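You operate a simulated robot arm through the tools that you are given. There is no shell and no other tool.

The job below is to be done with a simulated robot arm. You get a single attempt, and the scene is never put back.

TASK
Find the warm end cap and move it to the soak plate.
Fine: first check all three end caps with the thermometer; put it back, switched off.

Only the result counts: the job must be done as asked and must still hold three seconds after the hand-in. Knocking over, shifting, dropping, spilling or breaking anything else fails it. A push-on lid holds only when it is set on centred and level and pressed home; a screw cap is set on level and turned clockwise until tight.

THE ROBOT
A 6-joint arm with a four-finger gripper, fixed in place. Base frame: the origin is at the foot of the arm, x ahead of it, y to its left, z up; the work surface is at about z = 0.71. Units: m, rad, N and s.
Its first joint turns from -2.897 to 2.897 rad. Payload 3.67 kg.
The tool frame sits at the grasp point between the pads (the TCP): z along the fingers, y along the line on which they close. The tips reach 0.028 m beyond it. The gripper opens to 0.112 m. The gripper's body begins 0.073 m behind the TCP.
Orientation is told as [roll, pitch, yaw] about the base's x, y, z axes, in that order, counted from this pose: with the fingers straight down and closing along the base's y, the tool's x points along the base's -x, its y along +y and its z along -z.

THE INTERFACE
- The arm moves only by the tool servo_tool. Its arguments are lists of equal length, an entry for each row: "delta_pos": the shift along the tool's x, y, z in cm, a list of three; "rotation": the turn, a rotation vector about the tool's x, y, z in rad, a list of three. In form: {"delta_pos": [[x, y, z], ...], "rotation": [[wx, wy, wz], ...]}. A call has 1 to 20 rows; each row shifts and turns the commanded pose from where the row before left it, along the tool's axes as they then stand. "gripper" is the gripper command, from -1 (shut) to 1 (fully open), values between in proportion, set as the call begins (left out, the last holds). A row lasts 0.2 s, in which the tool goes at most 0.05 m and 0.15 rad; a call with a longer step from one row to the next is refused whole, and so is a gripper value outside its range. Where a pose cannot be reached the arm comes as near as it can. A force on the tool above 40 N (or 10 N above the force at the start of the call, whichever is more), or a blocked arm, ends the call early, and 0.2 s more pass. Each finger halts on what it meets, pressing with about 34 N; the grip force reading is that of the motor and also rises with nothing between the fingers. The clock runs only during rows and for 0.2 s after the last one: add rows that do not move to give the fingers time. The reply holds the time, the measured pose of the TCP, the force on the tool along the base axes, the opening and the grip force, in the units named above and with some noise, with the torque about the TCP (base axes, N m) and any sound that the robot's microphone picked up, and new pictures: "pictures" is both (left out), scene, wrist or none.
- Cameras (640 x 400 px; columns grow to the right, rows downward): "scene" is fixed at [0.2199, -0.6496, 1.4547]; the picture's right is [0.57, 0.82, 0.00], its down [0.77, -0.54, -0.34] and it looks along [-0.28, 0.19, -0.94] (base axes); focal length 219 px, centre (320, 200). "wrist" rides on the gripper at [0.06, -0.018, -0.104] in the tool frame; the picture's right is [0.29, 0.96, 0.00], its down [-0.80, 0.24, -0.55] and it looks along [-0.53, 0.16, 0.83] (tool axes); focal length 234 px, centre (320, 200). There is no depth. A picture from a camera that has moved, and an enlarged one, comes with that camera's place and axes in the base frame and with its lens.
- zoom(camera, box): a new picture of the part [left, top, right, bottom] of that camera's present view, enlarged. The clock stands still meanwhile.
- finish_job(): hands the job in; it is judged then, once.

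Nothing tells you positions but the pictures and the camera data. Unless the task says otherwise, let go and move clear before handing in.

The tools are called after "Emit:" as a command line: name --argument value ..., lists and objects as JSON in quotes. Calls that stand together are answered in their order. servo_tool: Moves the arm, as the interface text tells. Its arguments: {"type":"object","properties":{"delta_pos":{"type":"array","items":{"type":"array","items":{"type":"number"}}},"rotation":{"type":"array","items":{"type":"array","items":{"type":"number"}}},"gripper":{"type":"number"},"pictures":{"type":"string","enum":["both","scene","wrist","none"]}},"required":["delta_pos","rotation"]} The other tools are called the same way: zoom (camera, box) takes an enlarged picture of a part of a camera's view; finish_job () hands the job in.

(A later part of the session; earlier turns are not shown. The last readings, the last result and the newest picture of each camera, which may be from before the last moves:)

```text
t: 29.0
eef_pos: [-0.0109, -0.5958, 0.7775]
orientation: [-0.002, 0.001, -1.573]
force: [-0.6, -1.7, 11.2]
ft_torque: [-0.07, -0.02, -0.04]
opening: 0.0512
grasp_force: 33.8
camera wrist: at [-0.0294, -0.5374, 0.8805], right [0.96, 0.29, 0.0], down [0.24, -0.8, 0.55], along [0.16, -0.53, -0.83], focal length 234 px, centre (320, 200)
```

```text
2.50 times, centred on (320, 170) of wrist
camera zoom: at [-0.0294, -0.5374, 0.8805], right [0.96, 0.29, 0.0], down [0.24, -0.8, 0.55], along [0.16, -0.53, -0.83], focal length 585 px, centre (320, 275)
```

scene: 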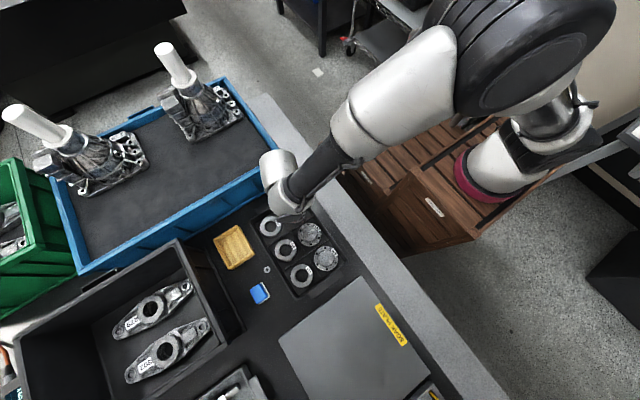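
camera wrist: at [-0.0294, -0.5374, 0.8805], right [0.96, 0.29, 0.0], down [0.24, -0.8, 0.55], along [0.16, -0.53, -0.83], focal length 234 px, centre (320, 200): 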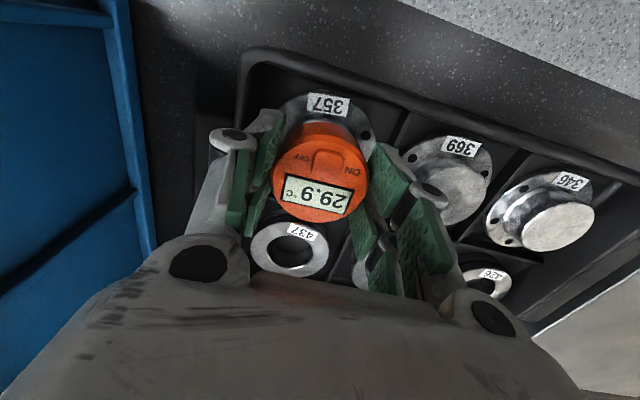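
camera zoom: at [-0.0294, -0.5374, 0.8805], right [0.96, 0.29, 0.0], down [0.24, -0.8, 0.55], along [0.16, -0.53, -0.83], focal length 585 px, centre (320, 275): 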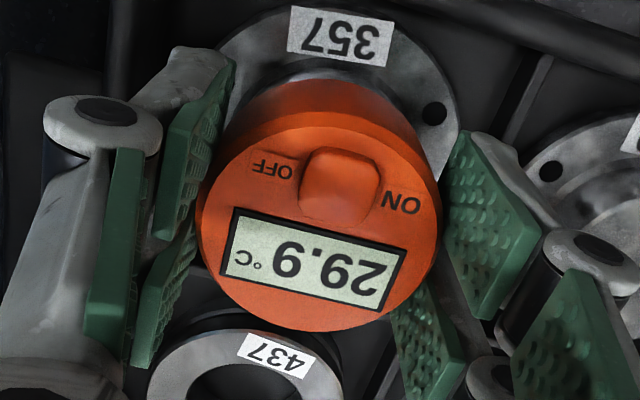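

A reading has appeared. I'll wait for it to settle and zoom in more, since the text is upside-down in this view.

Emit:
servo_tool --delta_pos '[[0, 0, 0], [0, 0, 0], [0, 0, 0], [0, 0, 0], [0, 0, 0], [0, 0, 0], [0, 0, 0], [0, 0, 0], [0, 0, 0], [0, 0, 0]]' --rotation '[[0, 0, 0], [0, 0, 0], [0, 0, 0], [0, 0, 0], [0, 0, 0], [0, 0, 0], [0, 0, 0], [0, 0, 0], [0, 0, 0], [0, 0, 0]]' --pictures "wrist"

Emit:
zoom --camera "wrist" --box '[275, 165, 365, 225]'

```text
t: 31.2
eef_pos: [-0.0111, -0.5966, 0.7772]
orientation: [0.0, 0.0, -1.575]
force: [-1.0, 0.8, 9.1]
ft_torque: [0.01, -0.03, -0.01]
opening: 0.0517
grasp_force: 34.1
camera wrist: at [-0.0294, -0.5373, 0.8805], right [0.96, 0.29, 0.0], down [0.24, -0.8, 0.55], along [0.16, -0.53, -0.83], focal length 234 px, centre (320, 200)
```

wrist: 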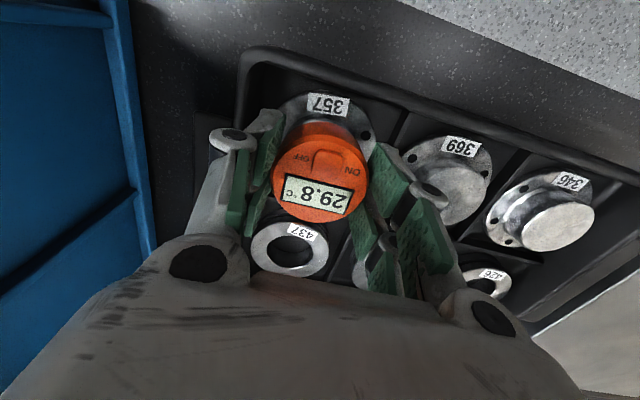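

```text
6.67 times, centred on (320, 195) of wrist
camera zoom: at [-0.0294, -0.5373, 0.8805], right [0.96, 0.29, 0.0], down [0.24, -0.8, 0.55], along [0.16, -0.53, -0.83], focal length 1561 px, centre (320, 233)
```

zoom: 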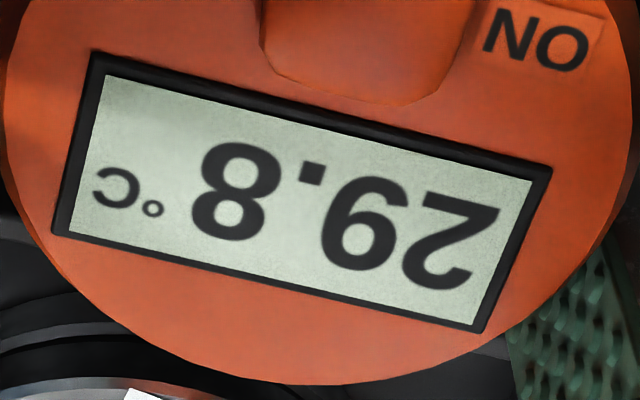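

Cap 357 reads about 29.8 °C. I'll lift and move to 369, 95 mm along +x.

Emit:
servo_tool --delta_pos '[[0, 0, -2], [0, 0, -2], [0, 3.2, 0], [0, 3.2, 0], [0, 3.1, 0], [0, 0, 1.5], [0, 0, 1.5], [0, 0, 0]]' --rotation '[[0, 0, 0], [0, 0, 0], [0, 0, 0], [0, 0, 0], [0, 0, 0], [0, 0, 0], [0, 0, 0], [0, 0, 0]]' --pictures "wrist"

Emit:
zoom --camera "wrist" --box '[240, 70, 440, 230]'

```text
t: 33.0
eef_pos: [0.0855, -0.598, 0.786]
orientation: [-0.001, 0.001, -1.573]
force: [-1.1, -0.2, -2.0]
ft_torque: [-0.03, -0.03, 0.0]
opening: 0.0515
grasp_force: 34.3
camera wrist: at [0.0658, -0.5386, 0.8897], right [0.96, 0.29, 0.0], down [0.24, -0.8, 0.55], along [0.16, -0.53, -0.83], focal length 234 px, centre (320, 200)
```

wrist: 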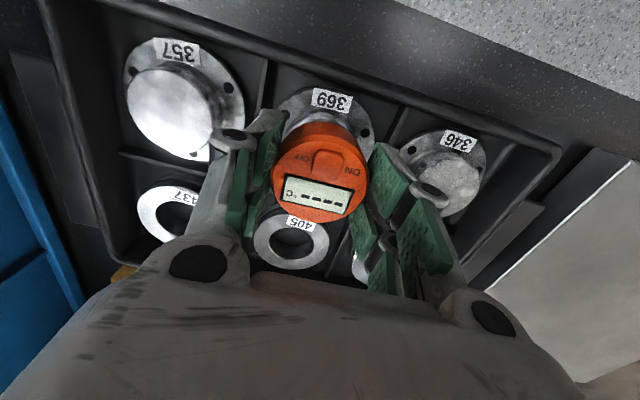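

```text
2.50 times, centred on (340, 150) of wrist
camera zoom: at [0.0658, -0.5386, 0.8897], right [0.96, 0.29, 0.0], down [0.24, -0.8, 0.55], along [0.16, -0.53, -0.83], focal length 585 px, centre (270, 325)
```

zoom: 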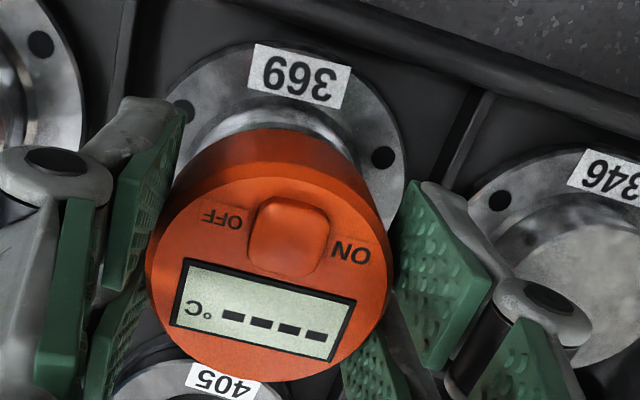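

Aligned over 369 at TCP z 0.786. I'll lower to contact and hold for a reading.

Emit:
servo_tool --delta_pos '[[0, 0, 0.3], [0, 0, 0.3], [0, 0, 0.1], [0, 0, 0.1], [0, 0, 0.1], [0, 0, 0]]' --rotation '[[0, 0, 0], [0, 0, 0], [0, 0, 0], [0, 0, 0], [0, 0, 0], [0, 0, 0]]' --pictures "none"

```text
t: 34.4
eef_pos: [0.0834, -0.5977, 0.7778]
orientation: [-0.002, 0.001, -1.573]
force: [-0.3, 0.7, -1.3]
ft_torque: [-0.04, -0.01, -0.01]
opening: 0.0512
grasp_force: 34.2
```

Emit:
servo_tool --delta_pos '[[0, 0, 0.1], [0, 0, 0.08], [0, 0, 0], [0, 0, 0], [0, 0, 0], [0, 0, 0], [0, 0, 0], [0, 0, 0], [0, 0, 0], [0, 0, 0], [0, 0, 0], [0, 0, 0], [0, 0, 0], [0, 0, 0], [0, 0, 0]]' --rotation '[[0, 0, 0], [0, 0, 0], [0, 0, 0], [0, 0, 0], [0, 0, 0], [0, 0, 0], [0, 0, 0], [0, 0, 0], [0, 0, 0], [0, 0, 0], [0, 0, 0], [0, 0, 0], [0, 0, 0], [0, 0, 0], [0, 0, 0]]' --pictures "wrist"

Emit:
zoom --camera "wrist" --box '[275, 165, 365, 225]'

```text
t: 37.6
eef_pos: [0.0833, -0.5959, 0.7764]
orientation: [-0.002, -0.001, -1.573]
force: [-1.8, -4.4, 30.4]
ft_torque: [-0.27, 0.08, -0.04]
opening: 0.0514
grasp_force: 33.5
camera wrist: at [0.0653, -0.5378, 0.8795], right [0.96, 0.29, 0.0], down [0.24, -0.8, 0.55], along [0.16, -0.53, -0.83], focal length 234 px, centre (320, 200)
```

wrist: 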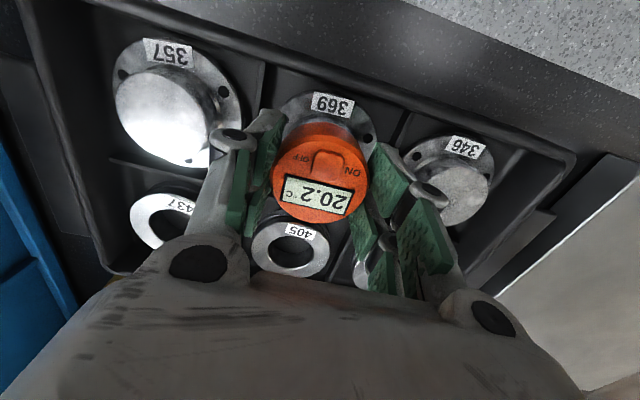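

```text
6.67 times, centred on (320, 195) of wrist
camera zoom: at [0.0653, -0.5378, 0.8795], right [0.96, 0.29, 0.0], down [0.24, -0.8, 0.55], along [0.16, -0.53, -0.83], focal length 1561 px, centre (320, 233)
```

zoom: 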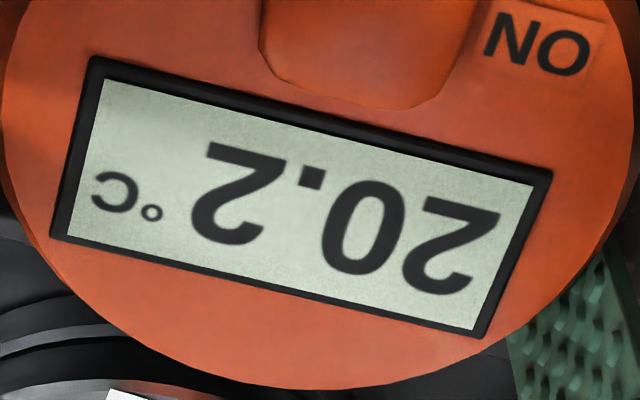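

Cap 369 reads 20.2 °C. I'll lift and move to 346.

Emit:
servo_tool --delta_pos '[[0, 0, -2], [0, 0, -2], [0, 3.2, 0], [0, 3.1, 0], [0, 3.1, 0], [0, 0, 1.5], [0, 0, 1.5], [0, 0, 0]]' --rotation '[[0, 0, 0], [0, 0, 0], [0, 0, 0], [0, 0, 0], [0, 0, 0], [0, 0, 0], [0, 0, 0], [0, 0, 0]]' --pictures "wrist"

Emit:
zoom --camera "wrist" --box '[240, 70, 440, 230]'

```text
t: 39.4
eef_pos: [0.1797, -0.5968, 0.7851]
orientation: [-0.003, 0.001, -1.573]
force: [0.0, -0.4, -1.3]
ft_torque: [0.01, 0.04, 0.02]
opening: 0.0517
grasp_force: 33.8
camera wrist: at [0.1601, -0.538, 0.8892], right [0.96, 0.29, 0.0], down [0.24, -0.8, 0.55], along [0.16, -0.53, -0.83], focal length 234 px, centre (320, 200)
```

wrist: 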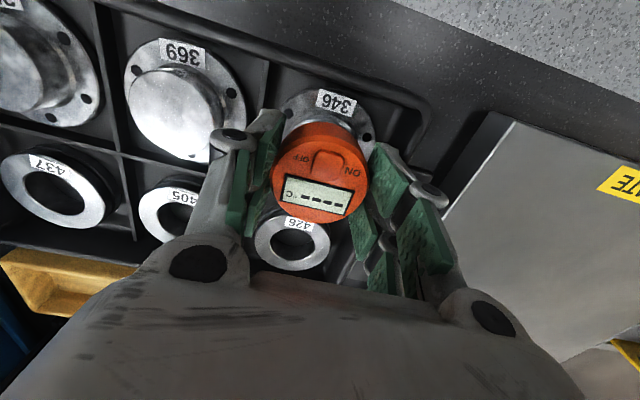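

```text
2.50 times, centred on (340, 150) of wrist
camera zoom: at [0.1601, -0.538, 0.8892], right [0.96, 0.29, 0.0], down [0.24, -0.8, 0.55], along [0.16, -0.53, -0.83], focal length 585 px, centre (270, 325)
```

zoom: 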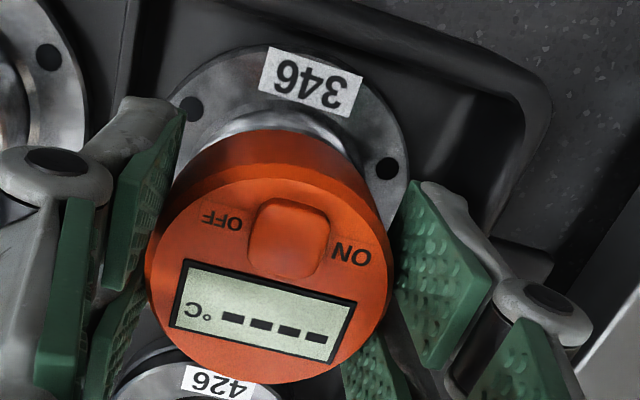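

Aligned over 346. I'll lower to contact.

Emit:
servo_tool --delta_pos '[[0, 0, 0.3], [0, 0, 0.3], [0, 0, 0.1], [0, 0, 0.1], [0, 0, 0.05], [0, 0, 0]]' --rotation '[[0, 0, 0], [0, 0, 0], [0, 0, 0], [0, 0, 0], [0, 0, 0], [0, 0, 0]]' --pictures "none"

```text
t: 40.8
eef_pos: [0.1787, -0.5975, 0.7766]
orientation: [-0.002, 0.001, -1.572]
force: [-0.2, -0.5, -1.2]
ft_torque: [0.04, -0.01, 0.02]
opening: 0.0514
grasp_force: 33.8
```

Emit:
servo_tool --delta_pos '[[0, 0, 0.07], [0, 0, 0.06], [0, 0, 0], [0, 0, 0], [0, 0, 0], [0, 0, 0], [0, 0, 0], [0, 0, 0], [0, 0, 0], [0, 0, 0], [0, 0, 0], [0, 0, 0], [0, 0, 0], [0, 0, 0], [0, 0, 0]]' --rotation '[[0, 0, 0], [0, 0, 0], [0, 0, 0], [0, 0, 0], [0, 0, 0], [0, 0, 0], [0, 0, 0], [0, 0, 0], [0, 0, 0], [0, 0, 0], [0, 0, 0], [0, 0, 0], [0, 0, 0], [0, 0, 0], [0, 0, 0]]' --pictures "wrist"

Emit:
zoom --camera "wrist" --box '[275, 165, 365, 225]'

```text
t: 44.0
eef_pos: [0.1773, -0.5971, 0.7751]
orientation: [-0.003, 0.0, -1.572]
force: [-0.1, -0.8, 7.7]
ft_torque: [-0.07, -0.01, 0.0]
opening: 0.0516
grasp_force: 34.0
camera wrist: at [0.1596, -0.538, 0.8796], right [0.96, 0.29, 0.0], down [0.24, -0.8, 0.55], along [0.16, -0.53, -0.83], focal length 234 px, centre (320, 200)
```

wrist: 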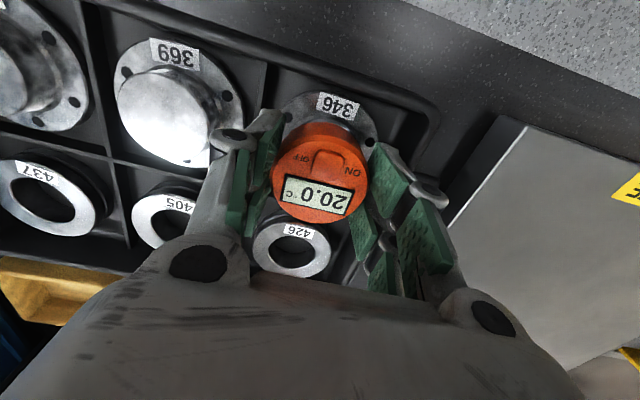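

```text
6.67 times, centred on (320, 195) of wrist
camera zoom: at [0.1596, -0.538, 0.8796], right [0.96, 0.29, 0.0], down [0.24, -0.8, 0.55], along [0.16, -0.53, -0.83], focal length 1561 px, centre (320, 233)
```

zoom: 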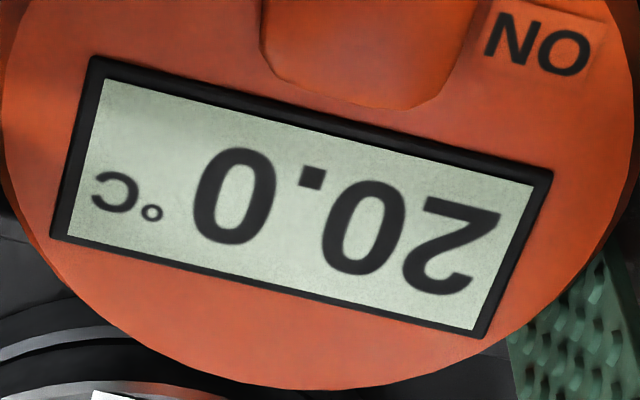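

Cap 346 reads 20.0 °C, so 357 at 29.8 °C is the warm one. I'll lift and take the thermometer back above its yellow tray.

Emit:
servo_tool --delta_pos '[[0, 0, -2], [0, 0, -3], [0, 0, -3], [-2.85, -2.48, -0.5], [-2.85, -2.48, 0], [-2.85, -2.48, 0], [-2.85, -2.48, 0], [-2.85, -2.48, 0], [-2.85, -2.48, 0], [-2.85, -2.48, 0], [-2.85, -2.48, 0], [0, 0, 0], [0, 0, 0]]' --rotation '[[0, 0, 0], [0, 0, 0], [0, 0, 0], [0, 0, 0], [0, 0, 0], [0, 0, 0], [0, 0, 0], [0, 0, 0], [0, 0, 0], [0, 0, 0], [0, 0, 0], [0, 0, 0], [0, 0, 0]]' --pictures "both"

Emit:
zoom --camera "wrist" --box '[220, 30, 420, 230]'

```text
t: 46.8
eef_pos: [-0.0205, -0.825, 0.8597]
orientation: [-0.003, 0.002, -1.573]
force: [1.0, 0.3, -1.8]
ft_torque: [-0.04, -0.01, 0.02]
opening: 0.0513
grasp_force: 33.8
camera wrist: at [-0.0389, -0.7653, 0.9641], right [0.96, 0.29, 0.0], down [0.24, -0.8, 0.55], along [0.16, -0.53, -0.83], focal length 234 px, centre (320, 200)
```

scene: 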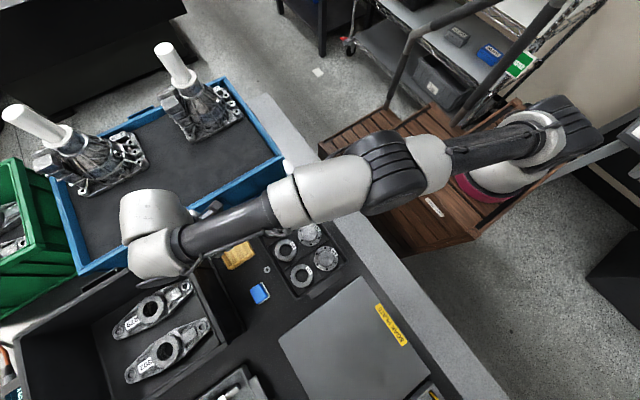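
wrist: 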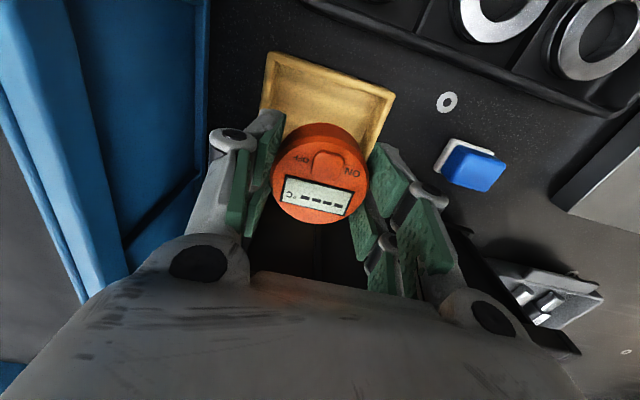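

```text
2.00 times, centred on (320, 130) of wrist
camera zoom: at [-0.0389, -0.7653, 0.9641], right [0.96, 0.29, 0.0], down [0.24, -0.8, 0.55], along [0.16, -0.53, -0.83], focal length 468 px, centre (320, 340)
```

zoom: 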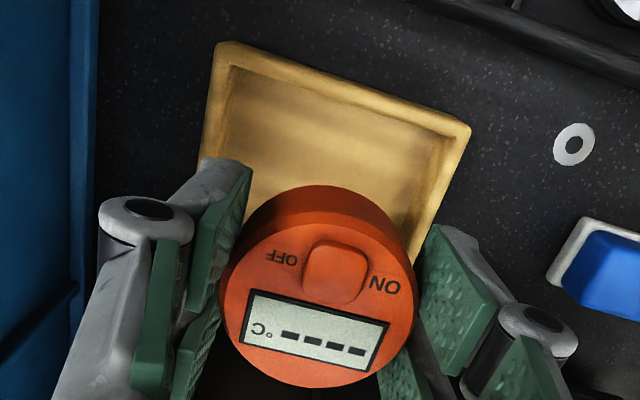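

The view matches the one right after pick-up, so the position is right. I'll lower into the tray, slowing near the floor.

Emit:
servo_tool --delta_pos '[[0, 0, 2.5], [0, 0, 2.5], [0, 0, 2], [0, 0, 1.5], [0, 0, 1], [0, 0, 0.5], [0, 0, 0.2], [0, 0, 0]]' --rotation '[[0, 0, 0], [0, 0, 0], [0, 0, 0], [0, 0, 0], [0, 0, 0], [0, 0, 0], [0, 0, 0], [0, 0, 0]]' --pictures "wrist"

```text
t: 48.6
eef_pos: [-0.0198, -0.8246, 0.7598]
orientation: [-0.001, 0.0, -1.572]
force: [0.5, 0.8, -0.3]
ft_torque: [0.01, 0.02, 0.01]
opening: 0.0513
grasp_force: 34.3
camera wrist: at [-0.0392, -0.7655, 0.8626], right [0.96, 0.29, 0.0], down [0.24, -0.8, 0.55], along [0.16, -0.53, -0.83], focal length 234 px, centre (320, 200)
```

wrist: 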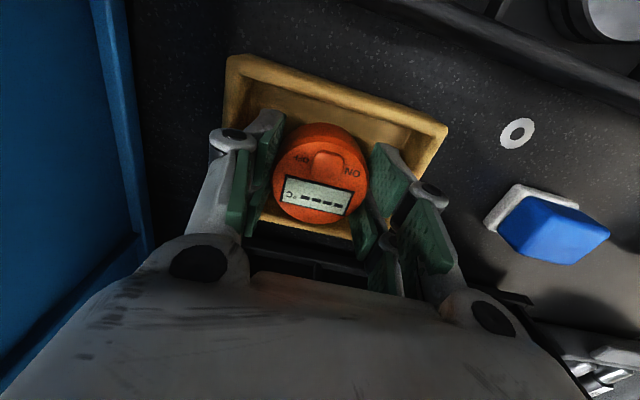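

Emit:
servo_tool --delta_pos '[[0, 0, 0.3], [0, 0, 0.3], [0, 0, 0.2], [0, 0, 0.1], [0, 0, 0]]' --rotation '[[0, 0, 0], [0, 0, 0], [0, 0, 0], [0, 0, 0], [0, 0, 0]]' --pictures "none"

```text
t: 49.8
eef_pos: [-0.0202, -0.8264, 0.7503]
orientation: [-0.002, -0.001, -1.573]
force: [-0.3, -0.3, 0.5]
ft_torque: [-0.01, 0.02, -0.01]
opening: 0.0515
grasp_force: 33.9
```

Emit:
servo_tool --delta_pos '[[0, 0, 0.1], [0, 0, 0.05], [0, 0, 0]]' --rotation '[[0, 0, 0], [0, 0, 0], [0, 0, 0]]' --pictures "none"

```text
t: 50.6
eef_pos: [-0.0207, -0.8256, 0.7482]
orientation: [-0.003, -0.001, -1.574]
force: [0.4, -0.6, -0.6]
ft_torque: [0.01, 0.02, -0.05]
opening: 0.0514
grasp_force: 33.9
```

Emit:
servo_tool --delta_pos '[[0, 0, 0.05], [0, 0, 0.05], [0, 0, 0]]' --rotation '[[0, 0, 0], [0, 0, 0], [0, 0, 0]]' --pictures "none"

```text
t: 51.4
eef_pos: [-0.0202, -0.8256, 0.7475]
orientation: [-0.003, -0.001, -1.572]
force: [0.8, 0.5, 7.5]
ft_torque: [0.05, -0.07, 0.04]
opening: 0.0512
grasp_force: 34.0
```

The puck has touched the tray floor at about 7.5 N. I'll open the fingers to 62 mm and lift clear.

Emit:
servo_tool --delta_pos '[[0, 0, -0.05], [0, 0, 0], [0, 0, 0]]' --rotation '[[0, 0, 0], [0, 0, 0], [0, 0, 0]]' --gripper 0.11 --pictures "none"

Emit:
servo_tool --delta_pos '[[0, 0, -0.5], [0, 0, -1.5], [0, 0, -2.5], [0, 0, -2.5], [0, 0, 0], [0, 0, 0]]' --rotation '[[0, 0, 0], [0, 0, 0], [0, 0, 0], [0, 0, 0], [0, 0, 0], [0, 0, 0]]' --pictures "wrist"

Emit:
zoom --camera "wrist" --box '[260, 60, 400, 180]'

```text
t: 52.2
eef_pos: [-0.0215, -0.8259, 0.7474]
orientation: [-0.001, -0.002, -1.572]
force: [0.0, 0.2, 0.4]
ft_torque: [0.01, 0.0, 0.01]
opening: 0.0621
grasp_force: 0.1
```

```text
t: 53.6
eef_pos: [-0.02, -0.8245, 0.8192]
orientation: [-0.001, -0.002, -1.574]
force: [0.2, -0.6, 0.3]
ft_torque: [-0.02, 0.01, -0.06]
opening: 0.0625
grasp_force: 0.0
camera wrist: at [-0.0386, -0.7659, 0.922], right [0.96, 0.29, 0.0], down [0.24, -0.8, 0.55], along [0.16, -0.53, -0.83], focal length 234 px, centre (320, 200)
```

wrist: 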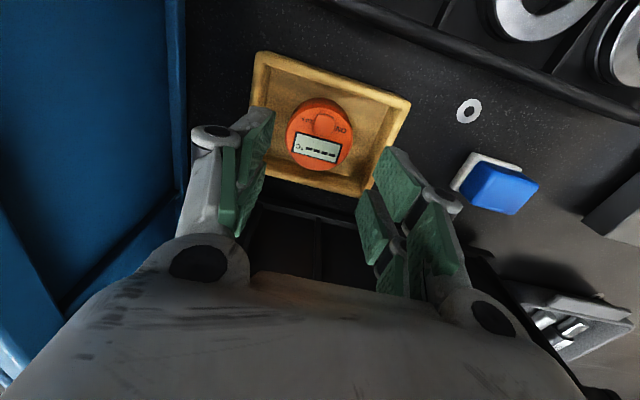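

```text
3.33 times, centred on (330, 120) of wrist
camera zoom: at [-0.0386, -0.7659, 0.922], right [0.96, 0.29, 0.0], down [0.24, -0.8, 0.55], along [0.16, -0.53, -0.83], focal length 781 px, centre (287, 467)
```

zoom: 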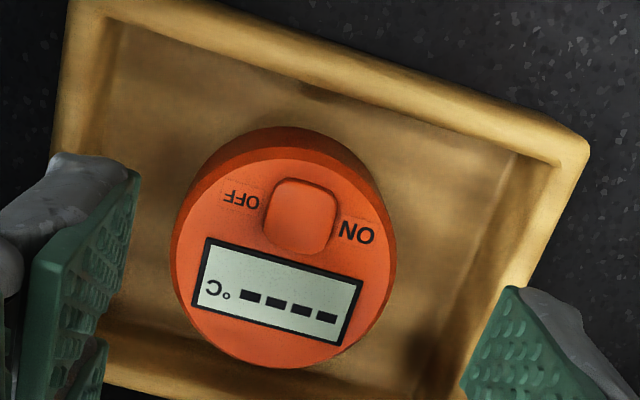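

The puck is back, centred in its tray and still on. I'll close the fingers and go to the OFF end of the switch.

Emit:
servo_tool --delta_pos '[[0.6, -0.65, 0], [0.6, -0.65, 0], [0, 0, 0], [0, 0, 1.5], [0, 0, 1.5], [0, 0, 1.0], [0, 0, 0], [0, 0, 0]]' --rotation '[[0, 0, 0], [0, 0, 0], [0, 0, 0], [0, 0, 0], [0, 0, 0], [0, 0, 0], [0, 0, 0], [0, 0, 0]]' --gripper -1 --pictures "wrist"

Emit:
zoom --camera "wrist" --box '[240, 60, 440, 220]'

```text
t: 55.4
eef_pos: [-0.0332, -0.8125, 0.7786]
orientation: [-0.001, 0.0, -1.574]
force: [-0.8, -0.7, -0.9]
ft_torque: [0.01, 0.03, -0.03]
opening: 0.0001
grasp_force: 33.7
camera wrist: at [-0.0523, -0.754, 0.882], right [0.96, 0.29, 0.0], down [0.24, -0.8, 0.55], along [0.16, -0.53, -0.83], focal length 234 px, centre (320, 200)
```

wrist: 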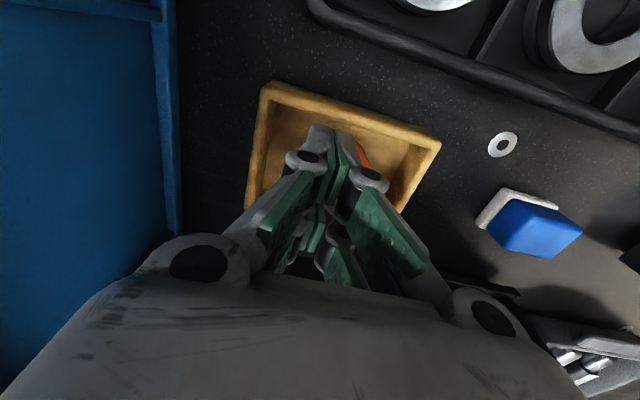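

```text
2.50 times, centred on (340, 140) of wrist
camera zoom: at [-0.0523, -0.754, 0.882], right [0.96, 0.29, 0.0], down [0.24, -0.8, 0.55], along [0.16, -0.53, -0.83], focal length 585 px, centre (270, 350)
```

zoom: 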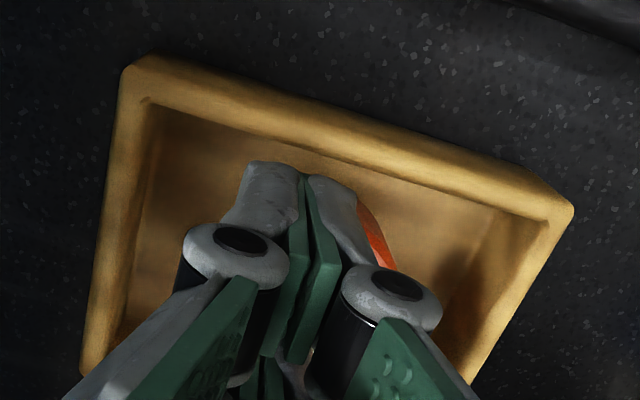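

The tips hide the switch now, but the position mirrors the ON press. I'll go down in 1 mm steps listening for the click.

Emit:
servo_tool --delta_pos '[[0, 0, 0.2], [0, 0, 0.15], [0, 0, 0.1], [0, 0, 0.1], [0, 0, 0.1], [0, 0, 0]]' --rotation '[[0, 0, 0], [0, 0, 0], [0, 0, 0], [0, 0, 0], [0, 0, 0], [0, 0, 0]]' --pictures "none"

```text
t: 56.8
eef_pos: [-0.0337, -0.8122, 0.7709]
orientation: [-0.001, -0.001, -1.572]
force: [0.1, 0.1, 2.1]
ft_torque: [-0.04, -0.03, 0.0]
opening: 0.0
grasp_force: 33.5
heard: click
```

A click was heard at light contact. I'll lift, open and check the display.

Emit:
servo_tool --delta_pos '[[0, 0, -1], [0, 0, -2], [0, 0.6, -2.5], [0, 0.6, -2.5], [0, 0, 0], [0, 0, 0]]' --rotation '[[0, 0, 0], [0, 0, 0], [0, 0, 0], [0, 0, 0], [0, 0, 0], [0, 0, 0]]' --gripper -1 --pictures "none"

Emit:
servo_tool --delta_pos '[[0, 0, 0], [0, 0, 0], [0, 0, 0]]' --rotation '[[0, 0, 0], [0, 0, 0], [0, 0, 0]]' --gripper 0.3 --pictures "wrist"

Emit:
zoom --camera "wrist" --box '[260, 50, 420, 190]'

```text
t: 58.2
eef_pos: [-0.0213, -0.8138, 0.8517]
orientation: [-0.002, 0.0, -1.574]
force: [0.5, 0.0, -0.5]
ft_torque: [0.0, -0.04, -0.01]
opening: 0.0002
grasp_force: 34.3
```

```text
t: 59.0
eef_pos: [-0.0208, -0.8129, 0.8514]
orientation: [-0.001, -0.001, -1.572]
force: [0.4, 0.3, 0.9]
ft_torque: [0.0, 0.0, 0.0]
opening: 0.0726
grasp_force: 0.0
camera wrist: at [-0.0398, -0.7539, 0.9549], right [0.96, 0.29, 0.0], down [0.24, -0.8, 0.55], along [0.16, -0.53, -0.83], focal length 234 px, centre (320, 200)
```

wrist: 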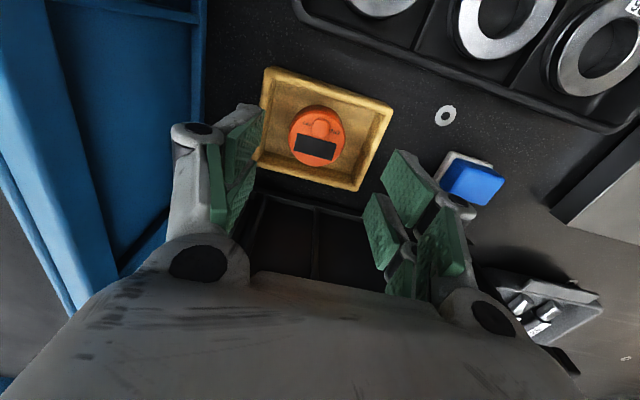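

```text
2.86 times, centred on (340, 120) of wrist
camera zoom: at [-0.0398, -0.7539, 0.9549], right [0.96, 0.29, 0.0], down [0.24, -0.8, 0.55], along [0.16, -0.53, -0.83], focal length 669 px, centre (263, 429)
```

zoom: 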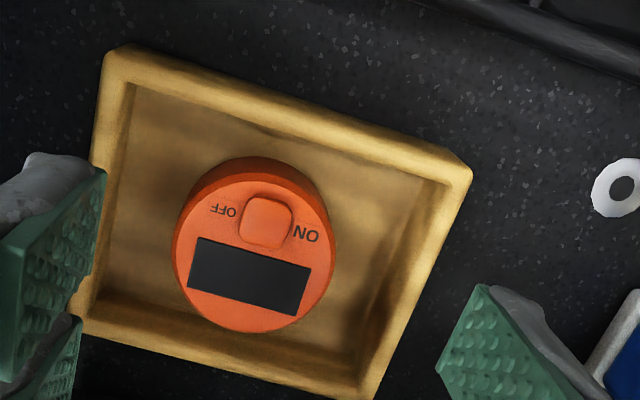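

The display is dark again, so the thermometer is back in its tray and off. Now I'll move over cap 357 with the gripper part open.

Emit:
servo_tool --delta_pos '[[3.6, 0.16, -0.3], [3.6, 0.16, 0], [3.6, 0.16, 0], [3.6, 0.16, 0], [3.6, 0.16, 0], [3.6, 0.18, 0], [0, 0, 0], [0, 0, 0]]' --rotation '[[0, 0, 0], [0, 0, 0], [0, 0, 0], [0, 0, 0], [0, 0, 0], [0, 0, 0], [0, 0, 0], [0, 0, 0]]' --gripper 0.25 --pictures "both"

Emit:
zoom --camera "wrist" --box '[220, 40, 440, 220]'

```text
t: 60.8
eef_pos: [-0.0127, -0.5976, 0.8555]
orientation: [-0.002, 0.0, -1.573]
force: [-0.5, 0.3, 1.1]
ft_torque: [0.02, 0.0, 0.02]
opening: 0.0701
grasp_force: 0.2
camera wrist: at [-0.03, -0.5377, 0.9586], right [0.96, 0.29, 0.0], down [0.24, -0.8, 0.55], along [0.16, -0.53, -0.83], focal length 234 px, centre (320, 200)
```

scene: 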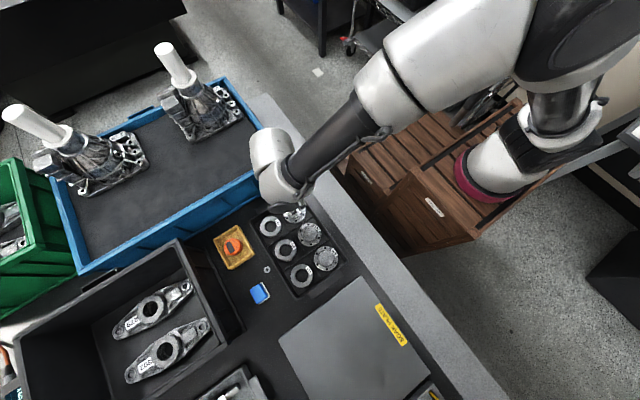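
wrist: 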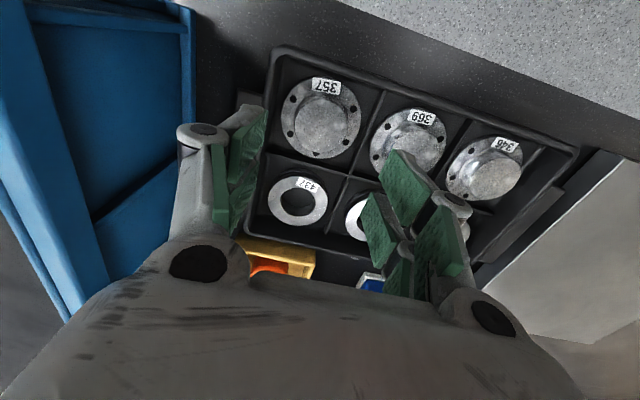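

```text
2.22 times, centred on (330, 130) of wrist
camera zoom: at [-0.03, -0.5377, 0.9586], right [0.96, 0.29, 0.0], down [0.24, -0.8, 0.55], along [0.16, -0.53, -0.83], focal length 520 px, centre (298, 356)
```

zoom: 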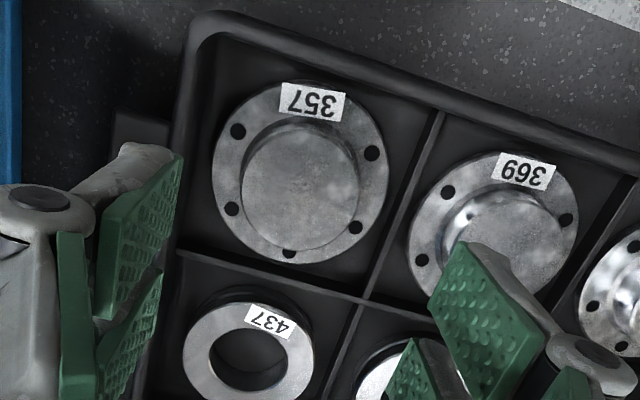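

Cap 357's boss is centred near (-0.0115, -0.596) with a diameter of about 49 mm. I'll narrow the opening to 60 mm and descend to just above the boss.

Emit:
servo_tool --delta_pos '[[0.15, 0.1, 2], [0, 0, 2], [0, 0, 1.5], [0, 0, 1], [0, 0, 0], [0, 0, 0]]' --rotation '[[0, 0, 0], [0, 0, 0], [0, 0, 0], [0, 0, 0], [0, 0, 0], [0, 0, 0]]' --gripper 0.08 --pictures "wrist"

Emit:
zoom --camera "wrist" --box '[220, 60, 440, 240]'

```text
t: 62.2
eef_pos: [-0.0111, -0.5946, 0.7899]
orientation: [-0.003, 0.003, -1.572]
force: [0.1, -0.1, -0.1]
ft_torque: [0.03, 0.01, 0.03]
opening: 0.0606
grasp_force: 0.1
camera wrist: at [-0.0292, -0.5362, 0.893], right [0.96, 0.29, 0.0], down [0.24, -0.8, 0.55], along [0.16, -0.53, -0.83], focal length 234 px, centre (320, 200)
```

wrist: 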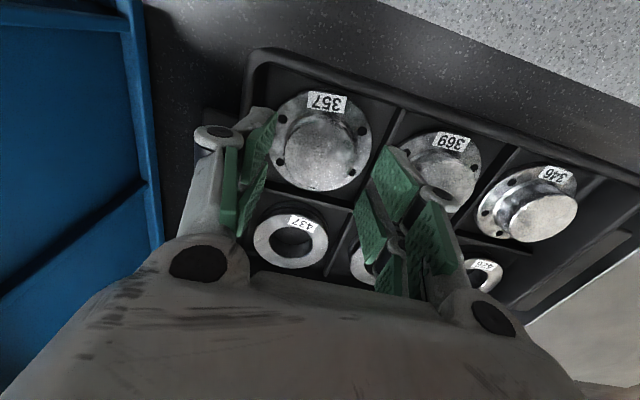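

```text
2.22 times, centred on (330, 150) of wrist
camera zoom: at [-0.0292, -0.5362, 0.893], right [0.96, 0.29, 0.0], down [0.24, -0.8, 0.55], along [0.16, -0.53, -0.83], focal length 520 px, centre (298, 311)
```

zoom: 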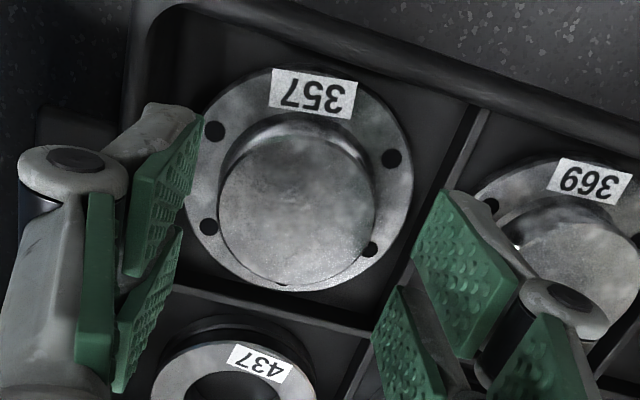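

The fingers straddle the boss evenly. I'll lower them beside the boss, stopping just above the flange.

Emit:
servo_tool --delta_pos '[[-0.12, 0, 0.8], [0, 0, 0.8], [0, 0, 0.6], [0, 0, 0.4], [0, 0, 0.3], [0, 0, 0]]' --rotation '[[0, 0, 0], [0, 0, 0], [0, 0, 0], [0, 0, 0], [0, 0, 0], [0, 0, 0]]' --pictures "wrist"

Emit:
zoom --camera "wrist" --box '[220, 60, 440, 240]'

```text
t: 63.6
eef_pos: [-0.0114, -0.5967, 0.7612]
orientation: [-0.002, 0.001, -1.573]
force: [0.1, -0.4, -0.7]
ft_torque: [-0.04, 0.0, -0.01]
opening: 0.0603
grasp_force: 0.0
camera wrist: at [-0.0292, -0.5373, 0.8643], right [0.96, 0.29, 0.0], down [0.24, -0.8, 0.55], along [0.16, -0.53, -0.83], focal length 234 px, centre (320, 200)
```

wrist: 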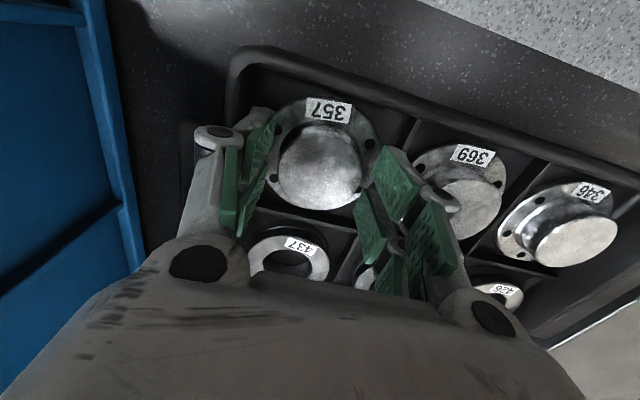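

```text
2.22 times, centred on (330, 150) of wrist
camera zoom: at [-0.0292, -0.5373, 0.8643], right [0.96, 0.29, 0.0], down [0.24, -0.8, 0.55], along [0.16, -0.53, -0.83], focal length 520 px, centre (298, 311)
```

zoom: 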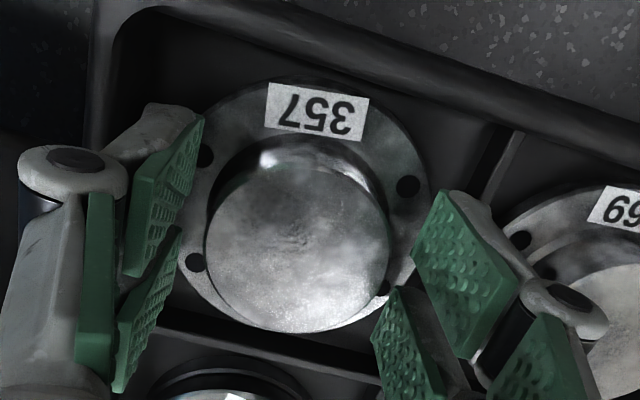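

The tips are about 10 mm below the boss top with no contact. I'll go 3 mm lower for a fuller grip, then close.

Emit:
servo_tool --delta_pos '[[0, 0, 0.1], [0, 0, 0.1], [0, 0, 0.1], [0, 0, 0]]' --rotation '[[0, 0, 0], [0, 0, 0], [0, 0, 0], [0, 0, 0]]' --pictures "none"

Emit:
servo_tool --delta_pos '[[0, 0, 0], [0, 0, 0], [0, 0, 0]]' --rotation '[[0, 0, 0], [0, 0, 0], [0, 0, 0]]' --gripper -1 --pictures "wrist"

```text
t: 64.6
eef_pos: [-0.0104, -0.5968, 0.7576]
orientation: [-0.002, 0.0, -1.573]
force: [-0.6, -0.4, -0.2]
ft_torque: [0.01, 0.02, -0.01]
opening: 0.0603
grasp_force: 0.1
```

```text
t: 65.4
eef_pos: [-0.0095, -0.5963, 0.7574]
orientation: [-0.002, 0.0, -1.574]
force: [-0.2, 0.5, 0.6]
ft_torque: [0.04, 0.0, 0.04]
opening: 0.049
grasp_force: 34.2
camera wrist: at [-0.0289, -0.5373, 0.8609], right [0.96, 0.29, 0.0], down [0.24, -0.8, 0.55], along [0.16, -0.53, -0.83], focal length 234 px, centre (320, 200)
```

wrist: 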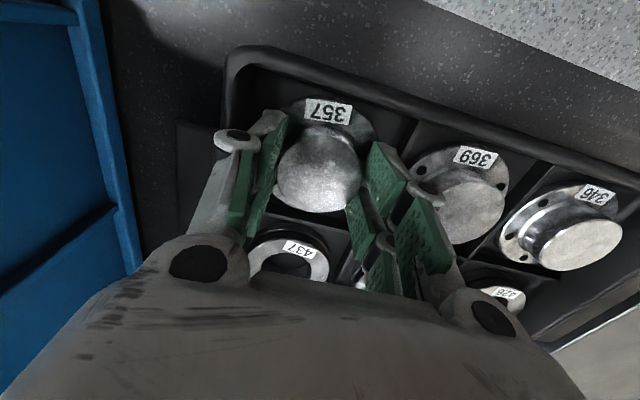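

The cap is gripped at a 49 mm opening. I'll lift it straight up out of the cell.

Emit:
servo_tool --delta_pos '[[0, 0, -0.5], [0, 0, -1], [0, 0, -2], [0, 0, -3], [0, 0, -3], [0, 0, 0]]' --rotation '[[0, 0, 0], [0, 0, 0], [0, 0, 0], [0, 0, 0], [0, 0, 0], [0, 0, 0]]' --pictures "both"

Emit:
zoom --camera "scene" --box '[220, 170, 380, 310]'

```text
t: 66.8
eef_pos: [-0.0112, -0.5977, 0.8526]
orientation: [-0.002, 0.0, -1.572]
force: [0.7, 0.2, -1.4]
ft_torque: [0.0, 0.0, 0.0]
opening: 0.0489
grasp_force: 33.9
camera wrist: at [-0.03, -0.5368, 0.9565], right [0.96, 0.29, 0.0], down [0.24, -0.8, 0.55], along [0.16, -0.53, -0.83], focal length 234 px, centre (320, 200)
```

scene: 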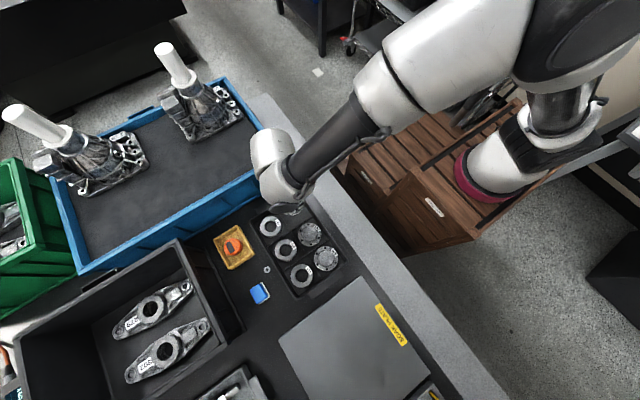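
wrist: 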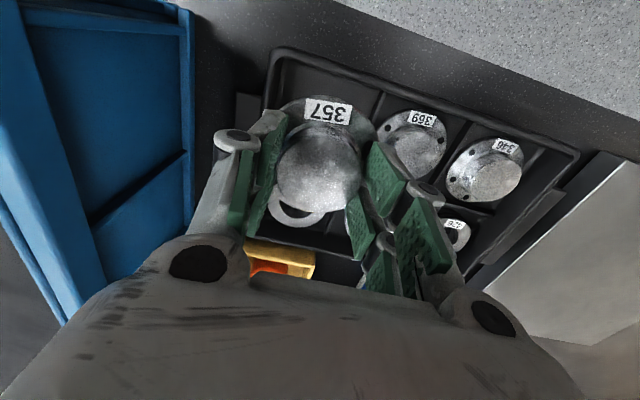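

```text
2.86 times, centred on (300, 240) of scene
camera zoom: at [0.2199, -0.6496, 1.4547], right [0.57, 0.82, 0.0], down [0.77, -0.54, -0.34], along [-0.28, 0.19, -0.94], focal length 625 px, centre (377, 86)
```

zoom: 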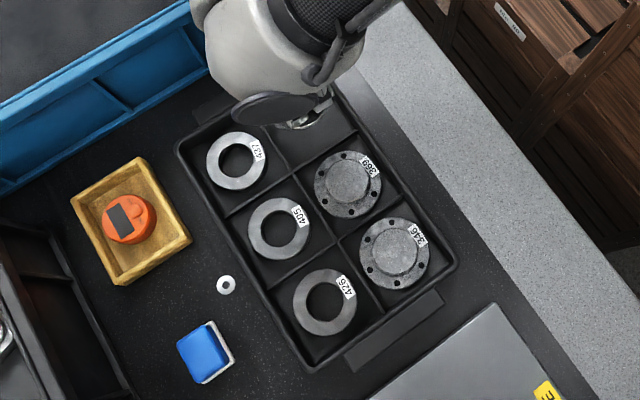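

Cap 357 is clear of the tray and nothing else has moved. I'll carry it to a spot near the middle of the soak plate, about (0.42, -0.68).

Emit:
servo_tool --delta_pos '[[-0.59, 3.08, 0], [-0.59, 3.08, 0], [-0.59, 3.08, 0], [-0.59, 3.08, 0], [-0.59, 3.08, 0], [-0.59, 3.08, 0], [-0.59, 3.08, 0], [-0.59, 3.08, 0], [-0.59, 3.08, 0], [-0.59, 3.08, 0], [-0.59, 3.08, 0], [-0.59, 3.08, 0], [-0.59, 3.08, 0], [-0.59, 3.08, 0], [0, 0, 0], [0, 0, 0]]' --rotation '[[0, 0, 0], [0, 0, 0], [0, 0, 0], [0, 0, 0], [0, 0, 0], [0, 0, 0], [0, 0, 0], [0, 0, 0], [0, 0, 0], [0, 0, 0], [0, 0, 0], [0, 0, 0], [0, 0, 0], [0, 0, 0], [0, 0, 0], [0, 0, 0]]' --pictures "both"

```text
t: 70.2
eef_pos: [0.4202, -0.6787, 0.8529]
orientation: [-0.002, 0.001, -1.572]
force: [-0.5, 0.8, -1.9]
ft_torque: [0.02, -0.01, 0.02]
opening: 0.0488
grasp_force: 34.0
camera wrist: at [0.4027, -0.6203, 0.9554], right [0.96, 0.29, 0.0], down [0.24, -0.8, 0.55], along [0.16, -0.53, -0.83], focal length 234 px, centre (320, 200)
```

scene: 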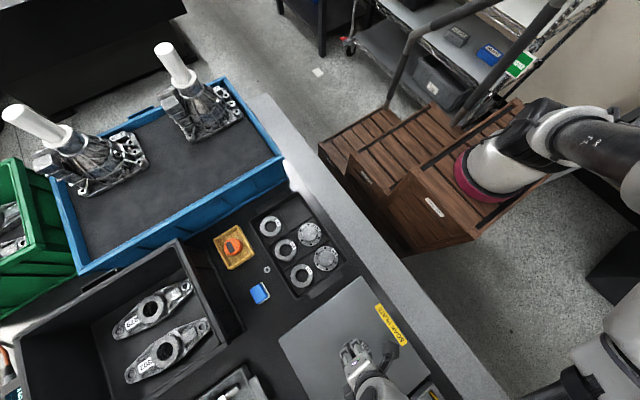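
wrist: 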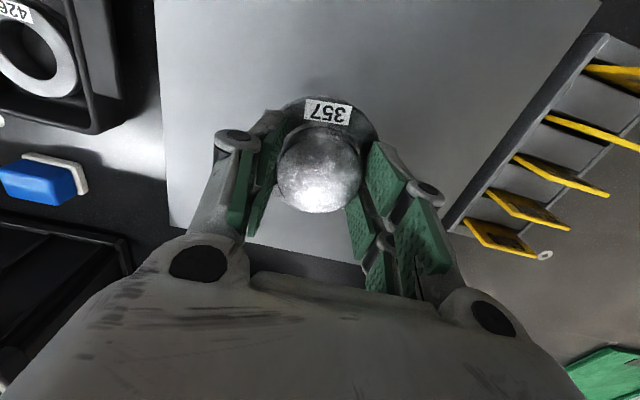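

The cap is over the soak plate. I'll lower it, slowing as it nears the surface.

Emit:
servo_tool --delta_pos '[[0, 0, 2], [0, 0, 2], [0, 0, 1.5], [0, 0, 1], [0, 0, 0.8], [0, 0, 0]]' --rotation '[[0, 0, 0], [0, 0, 0], [0, 0, 0], [0, 0, 0], [0, 0, 0], [0, 0, 0]]' --pictures "both"

Emit:
zoom --camera "scene" --box '[260, 270, 460, 400]'

```text
t: 71.6
eef_pos: [0.4211, -0.6823, 0.7807]
orientation: [-0.001, -0.005, -1.573]
force: [1.9, -10.3, 29.2]
ft_torque: [-0.36, -0.11, -0.03]
opening: 0.0482
grasp_force: 33.8
camera wrist: at [0.4024, -0.6215, 0.8839], right [0.96, 0.29, 0.0], down [0.24, -0.79, 0.56], along [0.16, -0.54, -0.83], focal length 234 px, centre (320, 200)
```

scene: 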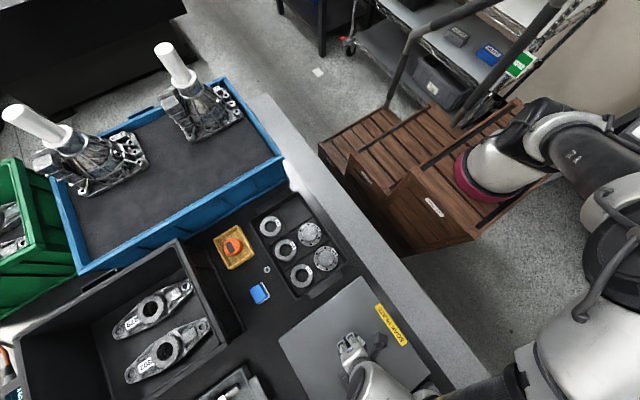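
wrist: 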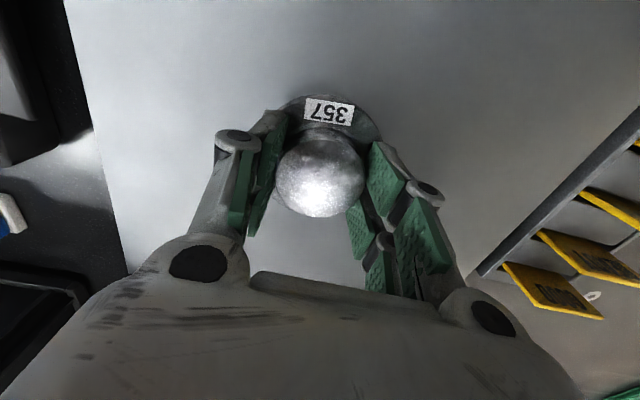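

```text
3.08 times, centred on (360, 335) of scene
camera zoom: at [0.2199, -0.6496, 1.4547], right [0.57, 0.82, 0.0], down [0.77, -0.54, -0.34], along [-0.28, 0.19, -0.94], focal length 673 px, centre (197, -215)
```

zoom: 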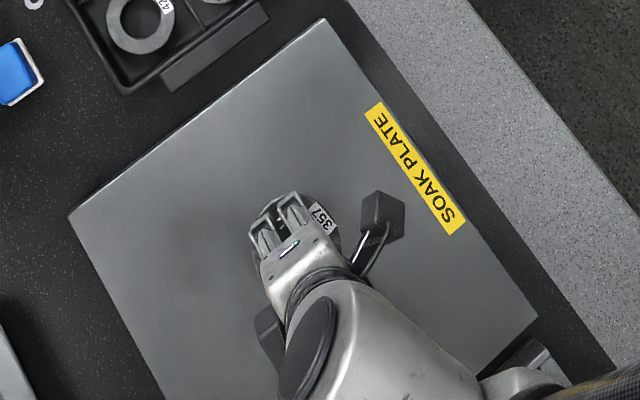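

Contact came earlier than I expected, so the plate is thicker than I took it for; the force is about 29 N. I'll ease up slightly to relieve it before releasing.

Emit:
servo_tool --delta_pos '[[0, 0, -0.05], [0, 0, -0.05], [0, 0, 0], [0, 0, 0]]' --rotation '[[0, 0, 0], [0, 0, 0], [0, 0, 0], [0, 0, 0]]' --pictures "wrist"

Emit:
zoom --camera "wrist" --box '[220, 60, 440, 240]'

```text
t: 72.6
eef_pos: [0.4208, -0.6787, 0.7795]
orientation: [-0.003, -0.001, -1.574]
force: [2.7, -8.5, 20.5]
ft_torque: [-0.63, -0.09, -0.01]
opening: 0.0479
grasp_force: 34.6
camera wrist: at [0.4021, -0.6203, 0.8838], right [0.96, 0.29, 0.0], down [0.24, -0.8, 0.55], along [0.16, -0.53, -0.83], focal length 234 px, centre (320, 200)
```

wrist: 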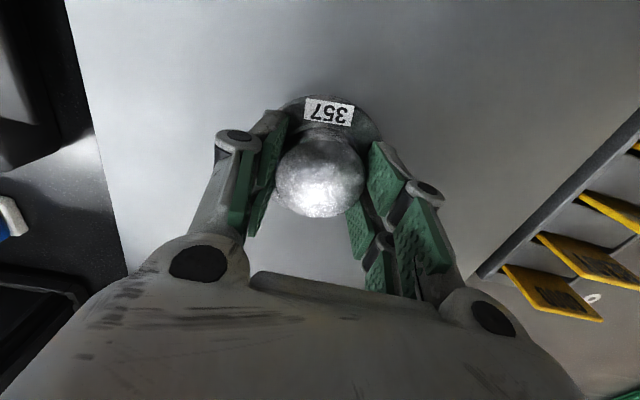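

```text
2.22 times, centred on (330, 150) of wrist
camera zoom: at [0.4021, -0.6203, 0.8838], right [0.96, 0.29, 0.0], down [0.24, -0.8, 0.55], along [0.16, -0.53, -0.83], focal length 520 px, centre (298, 311)
```

zoom: 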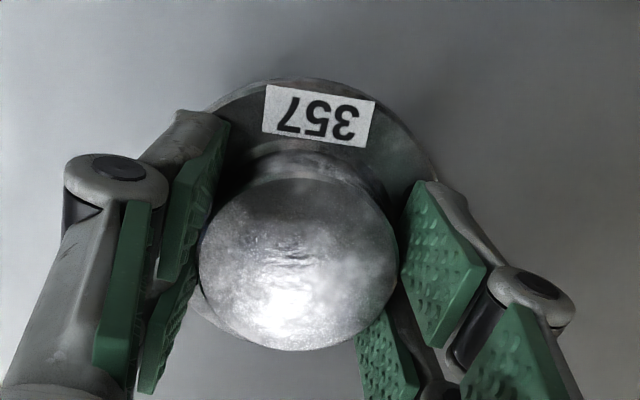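

The force is still about 20 N with some torque, so the cap is bearing on its -y edge. I'll raise in half-millimetre steps until it's nearly unloaded.

Emit:
servo_tool --delta_pos '[[0, 0, -0.05], [0, 0, -0.05], [0, 0, 0], [0, 0, 0]]' --rotation '[[0, 0, 0], [0, 0, 0], [0, 0, 0], [0, 0, 0]]' --pictures "none"

```text
t: 73.6
eef_pos: [0.4202, -0.679, 0.7805]
orientation: [-0.001, 0.004, -1.574]
force: [0.6, 0.2, 0.9]
ft_torque: [-0.1, -0.04, 0.05]
opening: 0.0481
grasp_force: 33.7
```

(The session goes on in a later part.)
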